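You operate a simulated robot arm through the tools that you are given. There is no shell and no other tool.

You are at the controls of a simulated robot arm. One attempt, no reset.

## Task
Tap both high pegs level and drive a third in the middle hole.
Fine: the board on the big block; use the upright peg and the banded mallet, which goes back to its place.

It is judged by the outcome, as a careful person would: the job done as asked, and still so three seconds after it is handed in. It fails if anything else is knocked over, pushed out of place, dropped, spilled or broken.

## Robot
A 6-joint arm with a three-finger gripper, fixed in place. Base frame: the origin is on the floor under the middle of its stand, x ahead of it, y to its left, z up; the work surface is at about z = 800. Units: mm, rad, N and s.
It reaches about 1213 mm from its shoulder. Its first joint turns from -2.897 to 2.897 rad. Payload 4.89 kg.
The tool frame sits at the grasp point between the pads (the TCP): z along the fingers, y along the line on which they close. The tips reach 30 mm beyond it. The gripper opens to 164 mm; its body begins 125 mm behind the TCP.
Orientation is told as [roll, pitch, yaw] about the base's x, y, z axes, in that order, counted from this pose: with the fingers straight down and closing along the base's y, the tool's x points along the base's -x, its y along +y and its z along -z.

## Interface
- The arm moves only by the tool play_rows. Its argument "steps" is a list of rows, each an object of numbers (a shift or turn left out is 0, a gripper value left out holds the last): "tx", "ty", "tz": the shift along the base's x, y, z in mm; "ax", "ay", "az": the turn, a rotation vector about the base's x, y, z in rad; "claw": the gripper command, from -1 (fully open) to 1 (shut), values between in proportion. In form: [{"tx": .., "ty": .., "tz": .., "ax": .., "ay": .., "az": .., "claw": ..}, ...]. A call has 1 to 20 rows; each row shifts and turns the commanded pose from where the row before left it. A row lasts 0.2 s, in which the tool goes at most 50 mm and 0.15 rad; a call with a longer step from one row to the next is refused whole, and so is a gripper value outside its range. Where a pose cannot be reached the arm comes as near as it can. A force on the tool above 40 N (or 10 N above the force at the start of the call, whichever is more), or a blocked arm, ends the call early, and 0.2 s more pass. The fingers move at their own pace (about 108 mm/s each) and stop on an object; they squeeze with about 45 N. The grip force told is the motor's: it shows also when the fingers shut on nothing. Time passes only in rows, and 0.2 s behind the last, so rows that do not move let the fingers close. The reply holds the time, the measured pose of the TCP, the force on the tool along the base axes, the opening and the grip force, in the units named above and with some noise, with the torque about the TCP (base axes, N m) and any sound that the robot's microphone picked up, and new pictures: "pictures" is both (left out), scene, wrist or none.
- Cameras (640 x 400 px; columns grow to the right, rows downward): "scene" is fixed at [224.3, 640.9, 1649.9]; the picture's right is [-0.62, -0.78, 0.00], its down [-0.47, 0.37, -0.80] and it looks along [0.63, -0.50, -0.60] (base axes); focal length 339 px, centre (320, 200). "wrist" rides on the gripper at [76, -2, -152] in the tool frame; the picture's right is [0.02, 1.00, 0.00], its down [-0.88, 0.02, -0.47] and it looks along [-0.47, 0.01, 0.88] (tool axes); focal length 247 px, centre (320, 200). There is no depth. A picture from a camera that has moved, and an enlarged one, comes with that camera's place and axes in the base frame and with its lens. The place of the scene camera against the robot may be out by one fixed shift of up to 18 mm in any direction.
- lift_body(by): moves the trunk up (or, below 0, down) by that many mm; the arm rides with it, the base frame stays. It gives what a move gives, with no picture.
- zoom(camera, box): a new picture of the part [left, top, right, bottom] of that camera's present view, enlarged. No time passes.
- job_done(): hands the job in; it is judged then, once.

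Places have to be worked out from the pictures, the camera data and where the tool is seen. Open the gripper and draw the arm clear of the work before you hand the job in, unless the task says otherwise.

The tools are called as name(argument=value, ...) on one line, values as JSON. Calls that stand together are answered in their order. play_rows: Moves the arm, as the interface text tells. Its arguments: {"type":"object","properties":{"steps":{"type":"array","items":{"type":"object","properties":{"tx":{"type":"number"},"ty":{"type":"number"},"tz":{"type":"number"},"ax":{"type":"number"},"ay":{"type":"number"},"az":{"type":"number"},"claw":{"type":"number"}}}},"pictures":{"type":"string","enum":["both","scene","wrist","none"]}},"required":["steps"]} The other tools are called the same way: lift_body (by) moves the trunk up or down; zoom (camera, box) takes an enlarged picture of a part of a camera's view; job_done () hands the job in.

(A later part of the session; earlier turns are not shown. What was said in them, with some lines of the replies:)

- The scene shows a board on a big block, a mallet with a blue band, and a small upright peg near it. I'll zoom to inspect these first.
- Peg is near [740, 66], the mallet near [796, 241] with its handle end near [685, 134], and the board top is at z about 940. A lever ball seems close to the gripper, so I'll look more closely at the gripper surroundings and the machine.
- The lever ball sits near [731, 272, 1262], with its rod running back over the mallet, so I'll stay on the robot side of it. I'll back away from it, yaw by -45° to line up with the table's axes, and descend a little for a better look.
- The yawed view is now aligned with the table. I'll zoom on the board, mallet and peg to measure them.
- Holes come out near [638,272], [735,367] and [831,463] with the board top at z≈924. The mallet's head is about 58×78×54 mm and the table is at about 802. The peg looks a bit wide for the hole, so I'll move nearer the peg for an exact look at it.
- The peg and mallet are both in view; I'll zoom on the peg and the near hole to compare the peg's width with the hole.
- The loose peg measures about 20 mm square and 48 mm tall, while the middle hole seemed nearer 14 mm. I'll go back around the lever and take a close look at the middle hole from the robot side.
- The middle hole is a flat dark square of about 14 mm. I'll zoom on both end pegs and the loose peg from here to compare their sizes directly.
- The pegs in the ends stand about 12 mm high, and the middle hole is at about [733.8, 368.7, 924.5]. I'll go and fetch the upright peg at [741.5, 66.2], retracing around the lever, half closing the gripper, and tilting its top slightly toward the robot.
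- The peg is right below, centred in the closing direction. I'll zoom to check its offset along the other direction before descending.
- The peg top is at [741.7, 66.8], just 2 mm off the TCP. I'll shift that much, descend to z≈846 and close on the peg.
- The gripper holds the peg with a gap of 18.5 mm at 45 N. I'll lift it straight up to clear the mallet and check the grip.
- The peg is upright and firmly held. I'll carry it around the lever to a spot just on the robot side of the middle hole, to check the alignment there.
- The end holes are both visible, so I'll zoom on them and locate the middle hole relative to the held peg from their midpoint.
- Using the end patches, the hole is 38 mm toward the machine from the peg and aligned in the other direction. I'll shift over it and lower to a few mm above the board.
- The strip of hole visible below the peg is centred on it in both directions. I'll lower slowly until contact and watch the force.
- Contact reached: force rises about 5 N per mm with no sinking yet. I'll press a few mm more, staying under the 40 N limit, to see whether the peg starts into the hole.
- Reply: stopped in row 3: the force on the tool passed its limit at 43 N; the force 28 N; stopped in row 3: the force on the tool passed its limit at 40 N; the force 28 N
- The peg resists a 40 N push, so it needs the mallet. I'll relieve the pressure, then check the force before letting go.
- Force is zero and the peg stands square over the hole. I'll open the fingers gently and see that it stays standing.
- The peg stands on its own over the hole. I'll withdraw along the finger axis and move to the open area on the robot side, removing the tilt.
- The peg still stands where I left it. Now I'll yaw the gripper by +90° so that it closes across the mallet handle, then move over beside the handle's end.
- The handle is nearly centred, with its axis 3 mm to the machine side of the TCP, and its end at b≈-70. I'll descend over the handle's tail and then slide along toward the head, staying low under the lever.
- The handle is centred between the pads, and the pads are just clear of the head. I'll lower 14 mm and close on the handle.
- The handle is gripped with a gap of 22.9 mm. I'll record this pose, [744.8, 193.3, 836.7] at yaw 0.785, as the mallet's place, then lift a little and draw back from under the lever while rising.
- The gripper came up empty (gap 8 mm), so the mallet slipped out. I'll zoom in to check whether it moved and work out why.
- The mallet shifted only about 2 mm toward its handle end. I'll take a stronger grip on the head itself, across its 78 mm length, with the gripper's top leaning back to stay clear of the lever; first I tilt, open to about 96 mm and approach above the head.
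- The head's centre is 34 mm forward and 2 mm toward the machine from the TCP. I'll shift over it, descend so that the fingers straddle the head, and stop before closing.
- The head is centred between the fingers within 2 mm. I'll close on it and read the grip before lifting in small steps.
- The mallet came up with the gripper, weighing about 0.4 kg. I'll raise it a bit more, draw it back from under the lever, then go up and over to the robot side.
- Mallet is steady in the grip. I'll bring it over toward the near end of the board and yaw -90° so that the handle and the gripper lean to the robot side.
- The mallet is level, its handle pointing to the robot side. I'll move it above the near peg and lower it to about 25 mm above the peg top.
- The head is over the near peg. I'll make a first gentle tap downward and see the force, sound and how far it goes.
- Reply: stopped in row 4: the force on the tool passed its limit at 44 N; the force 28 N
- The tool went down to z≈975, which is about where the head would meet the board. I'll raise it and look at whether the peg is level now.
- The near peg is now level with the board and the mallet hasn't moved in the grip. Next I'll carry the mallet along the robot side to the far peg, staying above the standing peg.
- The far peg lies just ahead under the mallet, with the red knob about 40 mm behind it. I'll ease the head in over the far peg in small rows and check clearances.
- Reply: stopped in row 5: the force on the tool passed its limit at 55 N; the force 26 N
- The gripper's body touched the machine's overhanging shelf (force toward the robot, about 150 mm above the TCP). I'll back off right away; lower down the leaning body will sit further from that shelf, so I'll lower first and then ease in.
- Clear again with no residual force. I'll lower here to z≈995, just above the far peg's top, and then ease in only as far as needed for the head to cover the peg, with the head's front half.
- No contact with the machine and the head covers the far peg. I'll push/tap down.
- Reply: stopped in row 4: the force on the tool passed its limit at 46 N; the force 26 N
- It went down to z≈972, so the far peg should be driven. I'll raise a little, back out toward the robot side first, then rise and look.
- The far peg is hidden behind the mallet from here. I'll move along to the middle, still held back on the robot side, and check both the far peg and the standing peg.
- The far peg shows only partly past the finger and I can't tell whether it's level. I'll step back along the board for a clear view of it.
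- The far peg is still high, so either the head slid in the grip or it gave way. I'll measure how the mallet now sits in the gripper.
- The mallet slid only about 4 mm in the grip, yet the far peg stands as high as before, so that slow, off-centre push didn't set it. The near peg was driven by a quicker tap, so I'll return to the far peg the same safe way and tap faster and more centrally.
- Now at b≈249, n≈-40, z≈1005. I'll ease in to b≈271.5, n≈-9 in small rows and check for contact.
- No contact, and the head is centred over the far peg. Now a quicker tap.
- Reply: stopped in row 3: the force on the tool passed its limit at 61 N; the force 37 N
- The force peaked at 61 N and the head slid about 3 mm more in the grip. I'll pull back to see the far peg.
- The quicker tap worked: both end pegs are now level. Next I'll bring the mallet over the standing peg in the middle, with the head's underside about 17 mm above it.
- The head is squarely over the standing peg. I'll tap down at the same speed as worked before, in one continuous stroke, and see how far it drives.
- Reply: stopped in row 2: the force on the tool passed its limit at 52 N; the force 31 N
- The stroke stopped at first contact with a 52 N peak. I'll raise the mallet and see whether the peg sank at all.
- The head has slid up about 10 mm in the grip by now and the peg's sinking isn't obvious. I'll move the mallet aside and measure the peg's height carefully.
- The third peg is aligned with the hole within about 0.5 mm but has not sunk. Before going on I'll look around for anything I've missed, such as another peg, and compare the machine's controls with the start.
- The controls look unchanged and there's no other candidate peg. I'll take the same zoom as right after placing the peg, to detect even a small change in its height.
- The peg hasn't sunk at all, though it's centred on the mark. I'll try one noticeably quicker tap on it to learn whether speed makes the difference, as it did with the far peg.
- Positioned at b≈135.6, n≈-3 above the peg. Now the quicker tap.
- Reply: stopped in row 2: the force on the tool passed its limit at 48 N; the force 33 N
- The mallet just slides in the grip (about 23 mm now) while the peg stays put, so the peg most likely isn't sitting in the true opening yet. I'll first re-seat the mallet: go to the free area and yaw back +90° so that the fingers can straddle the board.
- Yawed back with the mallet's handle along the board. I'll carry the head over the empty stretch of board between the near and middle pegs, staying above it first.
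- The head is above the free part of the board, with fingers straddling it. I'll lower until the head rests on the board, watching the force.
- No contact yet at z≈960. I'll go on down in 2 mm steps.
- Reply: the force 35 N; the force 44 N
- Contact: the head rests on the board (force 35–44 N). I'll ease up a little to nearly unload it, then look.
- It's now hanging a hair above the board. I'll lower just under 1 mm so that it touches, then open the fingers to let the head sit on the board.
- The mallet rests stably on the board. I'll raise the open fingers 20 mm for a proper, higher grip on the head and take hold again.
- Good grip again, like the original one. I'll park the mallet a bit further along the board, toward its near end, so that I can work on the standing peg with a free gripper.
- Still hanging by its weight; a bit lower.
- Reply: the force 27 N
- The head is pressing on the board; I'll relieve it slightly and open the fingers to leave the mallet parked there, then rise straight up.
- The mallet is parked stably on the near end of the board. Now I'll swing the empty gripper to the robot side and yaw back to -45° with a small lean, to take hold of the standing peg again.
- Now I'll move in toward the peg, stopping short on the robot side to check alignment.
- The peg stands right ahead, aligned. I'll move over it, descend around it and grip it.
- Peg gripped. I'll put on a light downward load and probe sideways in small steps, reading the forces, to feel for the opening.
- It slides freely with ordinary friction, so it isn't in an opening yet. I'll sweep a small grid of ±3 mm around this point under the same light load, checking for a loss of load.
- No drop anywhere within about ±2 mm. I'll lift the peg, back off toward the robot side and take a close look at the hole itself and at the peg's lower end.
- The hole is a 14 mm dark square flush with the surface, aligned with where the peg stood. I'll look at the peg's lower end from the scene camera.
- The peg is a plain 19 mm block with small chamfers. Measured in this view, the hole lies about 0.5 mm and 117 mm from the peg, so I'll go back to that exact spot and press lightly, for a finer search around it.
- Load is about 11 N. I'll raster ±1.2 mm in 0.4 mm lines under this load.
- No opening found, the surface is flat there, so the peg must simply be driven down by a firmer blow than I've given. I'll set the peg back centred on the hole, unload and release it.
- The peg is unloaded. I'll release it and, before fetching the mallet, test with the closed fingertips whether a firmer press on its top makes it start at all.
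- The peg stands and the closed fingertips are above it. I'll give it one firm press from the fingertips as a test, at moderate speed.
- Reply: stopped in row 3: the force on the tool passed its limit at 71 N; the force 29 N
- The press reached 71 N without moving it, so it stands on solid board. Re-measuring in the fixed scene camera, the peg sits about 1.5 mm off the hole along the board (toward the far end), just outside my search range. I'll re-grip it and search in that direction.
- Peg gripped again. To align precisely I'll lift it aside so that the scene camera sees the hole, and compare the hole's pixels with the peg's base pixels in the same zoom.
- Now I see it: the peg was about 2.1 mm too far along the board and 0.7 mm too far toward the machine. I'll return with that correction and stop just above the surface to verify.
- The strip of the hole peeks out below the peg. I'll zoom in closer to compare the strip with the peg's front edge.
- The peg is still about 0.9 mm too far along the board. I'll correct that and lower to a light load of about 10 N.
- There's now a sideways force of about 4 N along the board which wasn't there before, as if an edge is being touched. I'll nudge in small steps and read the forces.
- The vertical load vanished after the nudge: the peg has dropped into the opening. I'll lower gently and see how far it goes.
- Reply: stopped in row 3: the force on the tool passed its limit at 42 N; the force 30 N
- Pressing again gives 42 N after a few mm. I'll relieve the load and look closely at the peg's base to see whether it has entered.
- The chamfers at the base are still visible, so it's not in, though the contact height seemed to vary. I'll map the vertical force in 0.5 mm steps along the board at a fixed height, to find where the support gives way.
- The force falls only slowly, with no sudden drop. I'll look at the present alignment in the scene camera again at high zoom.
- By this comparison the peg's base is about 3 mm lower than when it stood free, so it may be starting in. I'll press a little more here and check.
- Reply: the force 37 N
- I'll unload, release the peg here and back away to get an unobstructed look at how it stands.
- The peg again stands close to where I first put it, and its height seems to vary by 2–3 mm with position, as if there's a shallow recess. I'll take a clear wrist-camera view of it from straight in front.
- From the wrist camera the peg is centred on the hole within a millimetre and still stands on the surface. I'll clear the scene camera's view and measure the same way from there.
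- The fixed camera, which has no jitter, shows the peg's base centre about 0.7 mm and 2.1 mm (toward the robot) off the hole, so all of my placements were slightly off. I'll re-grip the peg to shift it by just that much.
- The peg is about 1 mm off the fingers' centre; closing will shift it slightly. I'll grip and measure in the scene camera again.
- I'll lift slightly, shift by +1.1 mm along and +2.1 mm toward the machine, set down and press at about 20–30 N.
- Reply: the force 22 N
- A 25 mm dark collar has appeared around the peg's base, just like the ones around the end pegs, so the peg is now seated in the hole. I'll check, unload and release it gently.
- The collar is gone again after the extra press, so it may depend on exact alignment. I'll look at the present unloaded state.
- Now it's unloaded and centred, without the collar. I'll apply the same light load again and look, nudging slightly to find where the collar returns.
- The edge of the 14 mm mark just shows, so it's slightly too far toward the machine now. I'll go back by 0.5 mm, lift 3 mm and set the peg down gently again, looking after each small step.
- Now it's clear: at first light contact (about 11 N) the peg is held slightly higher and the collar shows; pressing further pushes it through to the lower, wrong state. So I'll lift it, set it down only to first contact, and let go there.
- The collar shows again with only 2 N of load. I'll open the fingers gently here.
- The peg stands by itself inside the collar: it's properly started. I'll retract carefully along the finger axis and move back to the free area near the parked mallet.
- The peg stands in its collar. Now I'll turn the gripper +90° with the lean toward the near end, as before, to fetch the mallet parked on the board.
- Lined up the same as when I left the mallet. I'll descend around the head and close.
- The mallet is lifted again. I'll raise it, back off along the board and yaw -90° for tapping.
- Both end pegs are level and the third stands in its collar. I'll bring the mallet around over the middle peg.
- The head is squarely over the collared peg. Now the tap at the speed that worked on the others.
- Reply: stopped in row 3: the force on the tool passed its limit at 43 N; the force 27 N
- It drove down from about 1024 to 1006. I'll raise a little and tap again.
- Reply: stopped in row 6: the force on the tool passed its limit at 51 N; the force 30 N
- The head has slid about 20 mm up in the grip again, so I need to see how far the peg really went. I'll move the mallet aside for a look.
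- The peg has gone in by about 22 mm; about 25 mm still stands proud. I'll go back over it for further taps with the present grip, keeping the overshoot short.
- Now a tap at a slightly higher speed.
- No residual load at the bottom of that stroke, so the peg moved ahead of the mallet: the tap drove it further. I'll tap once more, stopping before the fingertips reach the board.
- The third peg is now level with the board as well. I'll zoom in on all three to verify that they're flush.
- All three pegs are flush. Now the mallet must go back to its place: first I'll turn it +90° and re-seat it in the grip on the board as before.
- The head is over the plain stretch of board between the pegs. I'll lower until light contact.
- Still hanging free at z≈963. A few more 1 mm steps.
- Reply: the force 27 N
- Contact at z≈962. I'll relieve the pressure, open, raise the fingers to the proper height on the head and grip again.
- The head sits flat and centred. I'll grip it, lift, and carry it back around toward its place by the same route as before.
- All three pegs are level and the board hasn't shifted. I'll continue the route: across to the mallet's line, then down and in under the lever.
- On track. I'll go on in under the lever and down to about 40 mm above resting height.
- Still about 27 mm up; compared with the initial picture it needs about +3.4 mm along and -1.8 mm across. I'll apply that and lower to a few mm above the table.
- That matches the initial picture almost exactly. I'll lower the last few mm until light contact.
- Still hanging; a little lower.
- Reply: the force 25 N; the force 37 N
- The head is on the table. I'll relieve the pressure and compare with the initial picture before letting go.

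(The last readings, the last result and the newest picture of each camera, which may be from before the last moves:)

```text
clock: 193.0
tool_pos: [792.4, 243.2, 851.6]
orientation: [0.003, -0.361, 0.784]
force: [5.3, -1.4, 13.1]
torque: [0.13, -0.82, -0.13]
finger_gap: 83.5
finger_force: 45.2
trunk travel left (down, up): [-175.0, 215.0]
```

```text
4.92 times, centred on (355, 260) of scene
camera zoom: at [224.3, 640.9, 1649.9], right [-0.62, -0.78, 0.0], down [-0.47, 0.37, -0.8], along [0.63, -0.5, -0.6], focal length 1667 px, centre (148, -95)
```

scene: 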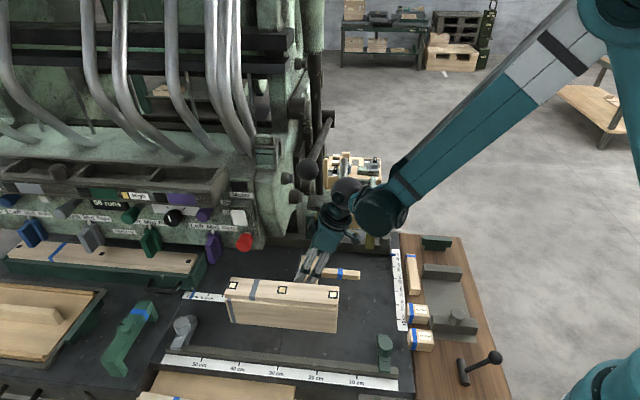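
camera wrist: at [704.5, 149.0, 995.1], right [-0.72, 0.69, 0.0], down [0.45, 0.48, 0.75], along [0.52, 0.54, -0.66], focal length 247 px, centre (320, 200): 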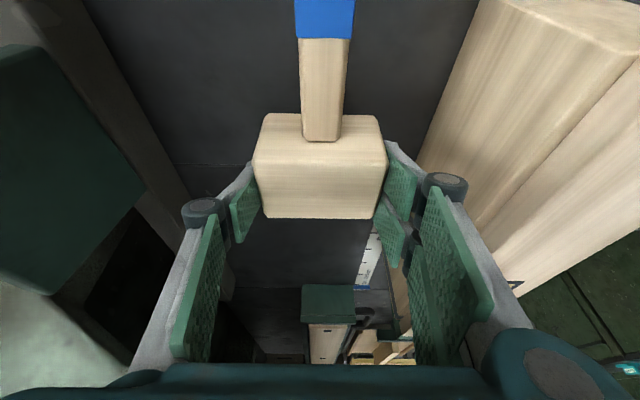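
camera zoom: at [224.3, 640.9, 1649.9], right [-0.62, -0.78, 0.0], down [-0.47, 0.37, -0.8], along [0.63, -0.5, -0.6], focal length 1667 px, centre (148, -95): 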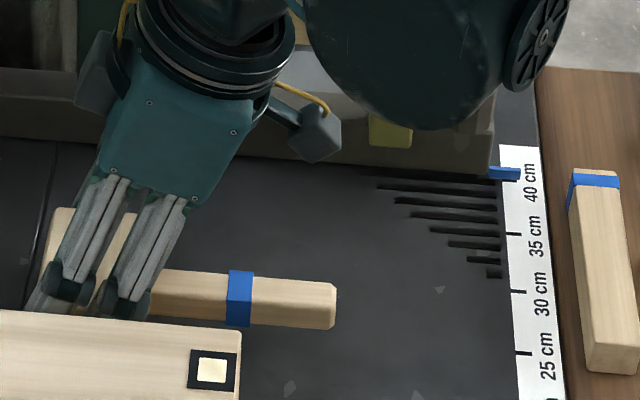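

It matches the initial picture within a pixel. I'll unload slightly more and open the fingers.

play_rows(steps=[{"tz": 0.5}, {}, {"claw": 0.1}, {"claw": 0.0}, {"claw": -0.17}, {"claw": -0.17}], pictures="wrist")

zoom(camera="scene", box=[290, 220, 420, 300])

```text
clock: 194.4
tool_pos: [793.6, 243.1, 853.2]
orientation: [0.004, -0.358, 0.784]
force: [-0.7, -0.5, 0.2]
torque: [-0.02, -0.02, -0.01]
finger_gap: 95.9
finger_force: 0.0
trunk travel left (down, up): [-175.0, 215.0]
camera wrist: at [705.7, 153.4, 969.5], right [-0.72, 0.69, 0.0], down [0.45, 0.48, 0.75], along [0.52, 0.54, -0.66], focal length 247 px, centre (320, 200)
```

wrist: 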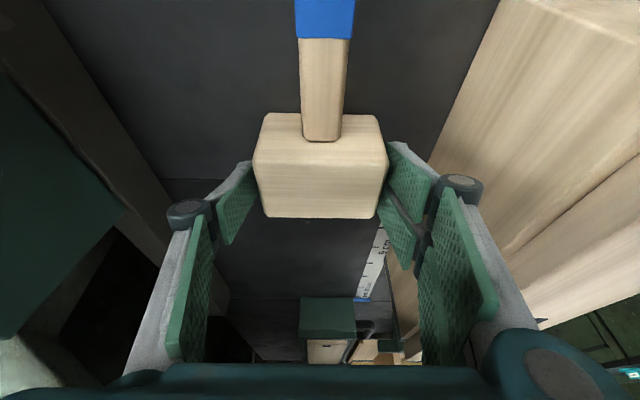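

```text
4.92 times, centred on (355, 260) of scene
camera zoom: at [224.3, 640.9, 1649.9], right [-0.62, -0.78, 0.0], down [-0.47, 0.37, -0.8], along [0.63, -0.5, -0.6], focal length 1667 px, centre (148, -95)
```

zoom: 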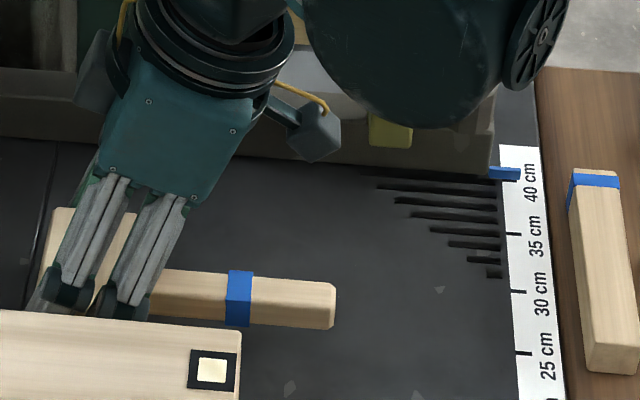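

The mallet rests in its place. I'll rise straight up clear of the head, then draw back from under the lever and up.

play_rows(steps=[{"tz": 10}, {"tz": 20}, {"tz": 20}, {"tx": -21.2, "ty": -21.2, "tz": 15}, {"tx": -28.3, "ty": -28.3, "tz": 28}, {"tx": -28.3, "ty": -28.3, "tz": 30}, {"tx": -28.3, "ty": -28.3, "tz": 30}, {"tx": -28.3, "ty": -28.3, "tz": 30}, {"tx": -25, "ty": -20, "tz": 30}, {"tx": -30, "ty": 10, "tz": 30, "claw": -1}, {"tx": -30, "ty": 20, "tz": 20, "claw": -1}, {"claw": -1}], pictures="both")

zoom(camera="scene", box=[290, 220, 420, 300])

zoom(camera="scene", box=[160, 220, 420, 390])

zoom(camera="scene", box=[0, 150, 260, 320])

```text
clock: 197.0
tool_pos: [572.2, 116.7, 1117.5]
orientation: [0.002, -0.36, 0.783]
force: [-0.9, -0.4, 0.4]
torque: [-0.01, -0.13, -0.05]
finger_gap: 164.0
finger_force: 0.0
trunk travel left (down, up): [-175.0, 215.0]
camera wrist: at [485.0, 28.1, 1233.2], right [-0.72, 0.69, 0.0], down [0.45, 0.48, 0.75], along [0.52, 0.54, -0.66], focal length 247 px, centre (320, 200)
```

scene: 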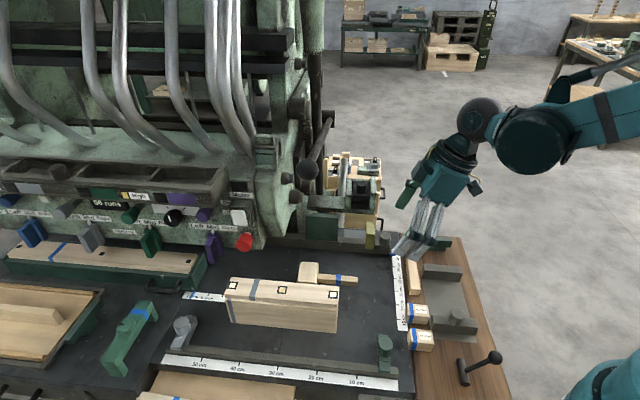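
wrist: 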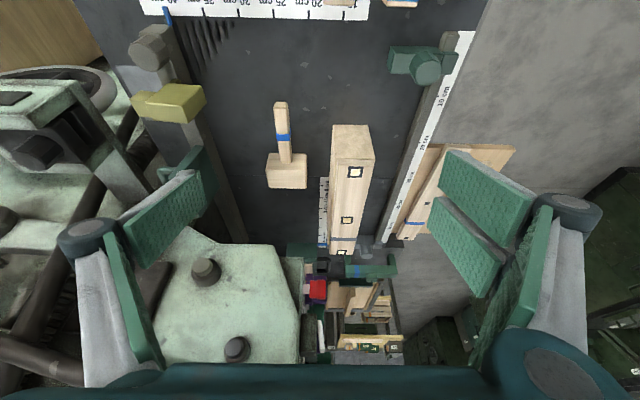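

```text
4.92 times, centred on (355, 260) of scene
camera zoom: at [224.3, 640.9, 1649.9], right [-0.62, -0.78, 0.0], down [-0.47, 0.37, -0.8], along [0.63, -0.5, -0.6], focal length 1667 px, centre (148, -95)
```

zoom: 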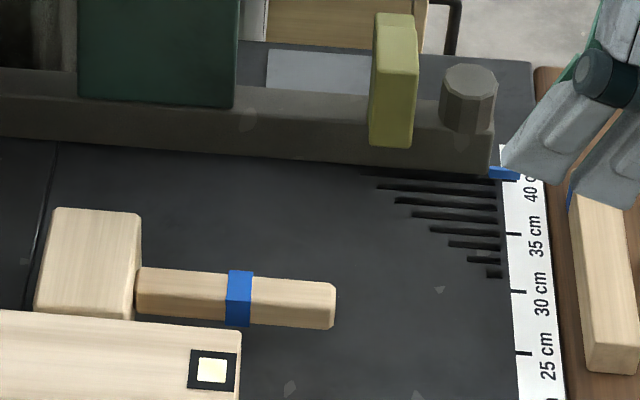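

```text
2.35 times, centred on (290, 305) of scene
camera zoom: at [224.3, 640.9, 1649.9], right [-0.62, -0.78, 0.0], down [-0.47, 0.37, -0.8], along [0.63, -0.5, -0.6], focal length 797 px, centre (391, -47)
```

zoom: 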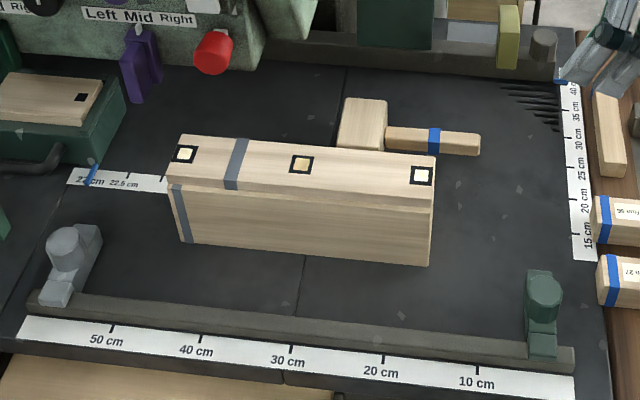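

```text
2.35 times, centred on (130, 235) of scene
camera zoom: at [224.3, 640.9, 1649.9], right [-0.62, -0.78, 0.0], down [-0.47, 0.37, -0.8], along [0.63, -0.5, -0.6], focal length 797 px, centre (767, 118)
```

zoom: 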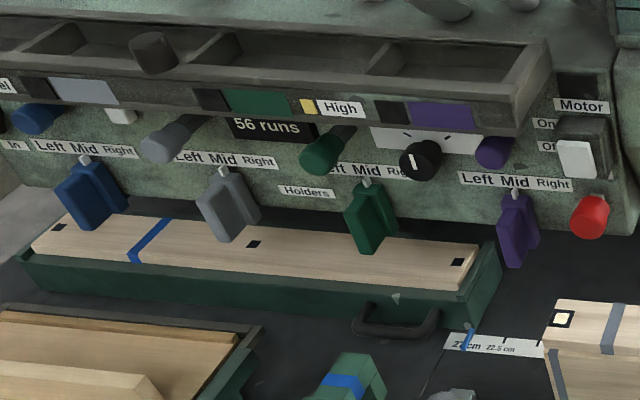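

Everything looks in place: three pegs flush, mallet back where it was, nothing else disturbed. I'll draw the arm further up and clear before handing in.

play_rows(steps=[{"tz": 35}, {"tz": 35}, {"tz": 35}, {"tx": -20, "tz": 25}, {}, {}], pictures="both")

zoom(camera="scene", box=[220, 260, 350, 340])

```text
clock: 198.4
tool_pos: [554.0, 117.2, 1246.0]
orientation: [0.002, -0.36, 0.784]
force: [-0.8, 0.7, -0.3]
torque: [0.02, -0.08, 0.0]
finger_gap: 164.0
finger_force: 0.2
trunk travel left (down, up): [-175.0, 215.0]
camera wrist: at [465.6, 29.2, 1362.6], right [-0.72, 0.69, 0.0], down [0.45, 0.48, 0.75], along [0.52, 0.54, -0.66], focal length 247 px, centre (320, 200)
```

scene: 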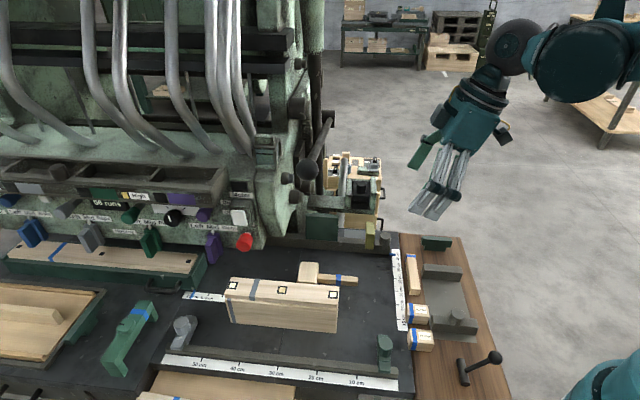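
wrist: 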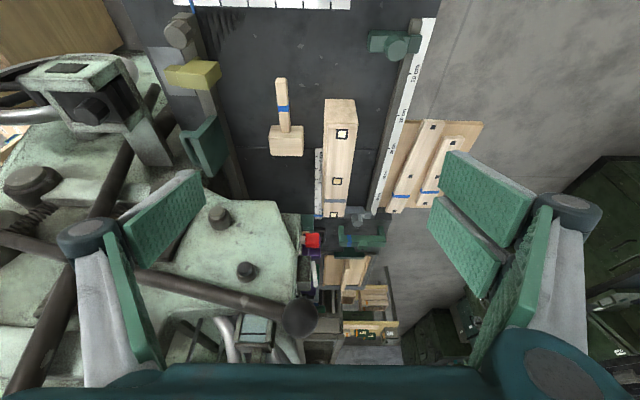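

```text
4.92 times, centred on (285, 300) of scene
camera zoom: at [224.3, 640.9, 1649.9], right [-0.62, -0.78, 0.0], down [-0.47, 0.37, -0.8], along [0.63, -0.5, -0.6], focal length 1667 px, centre (492, -292)
```

zoom: 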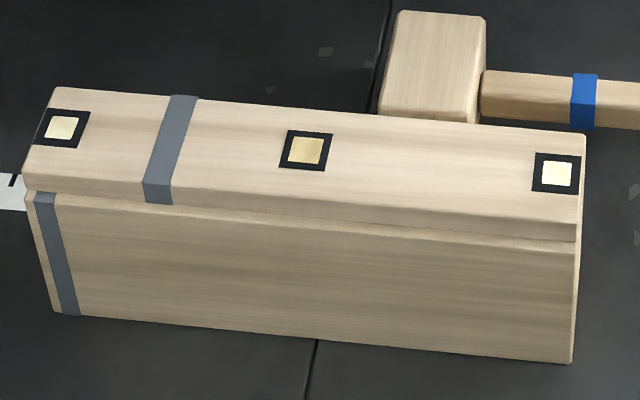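

All three pegs are flush with the board, the banded mallet is back in its place, the gripper is open, and the arm is well clear. I'm handing the job in.

job_done()

```text
The job is handed in.
```

The job is handed in. Both high pegs are tapped level, and the upright peg is driven flush in the middle hole. All three look flush with the board in the final pictures.

- **Mallet:** it's back where it lay at the start, within about 1 mm by the scene camera. I held it by the head, because my first grip on the handle slipped. That slip moved it about 2 mm, which I corrected when I put it back. I also rested it on the board several times, to work on the peg and to re-grip it.
- **Third peg:** I had to pick it up and set it down again several times before it started in the hole. One of those times I pressed it with the closed fingertips as a test, and it didn't move. The mallet did all the driving.
- **Contact with the machine:** the gripper body bumped the machine's overhanging shelf once, peaking at 55 N, while I was reaching for the far peg. I backed off at once. The controls look the same as at the start, and the board and block haven't shifted.

The gripper is open and the arm is clear of the work.
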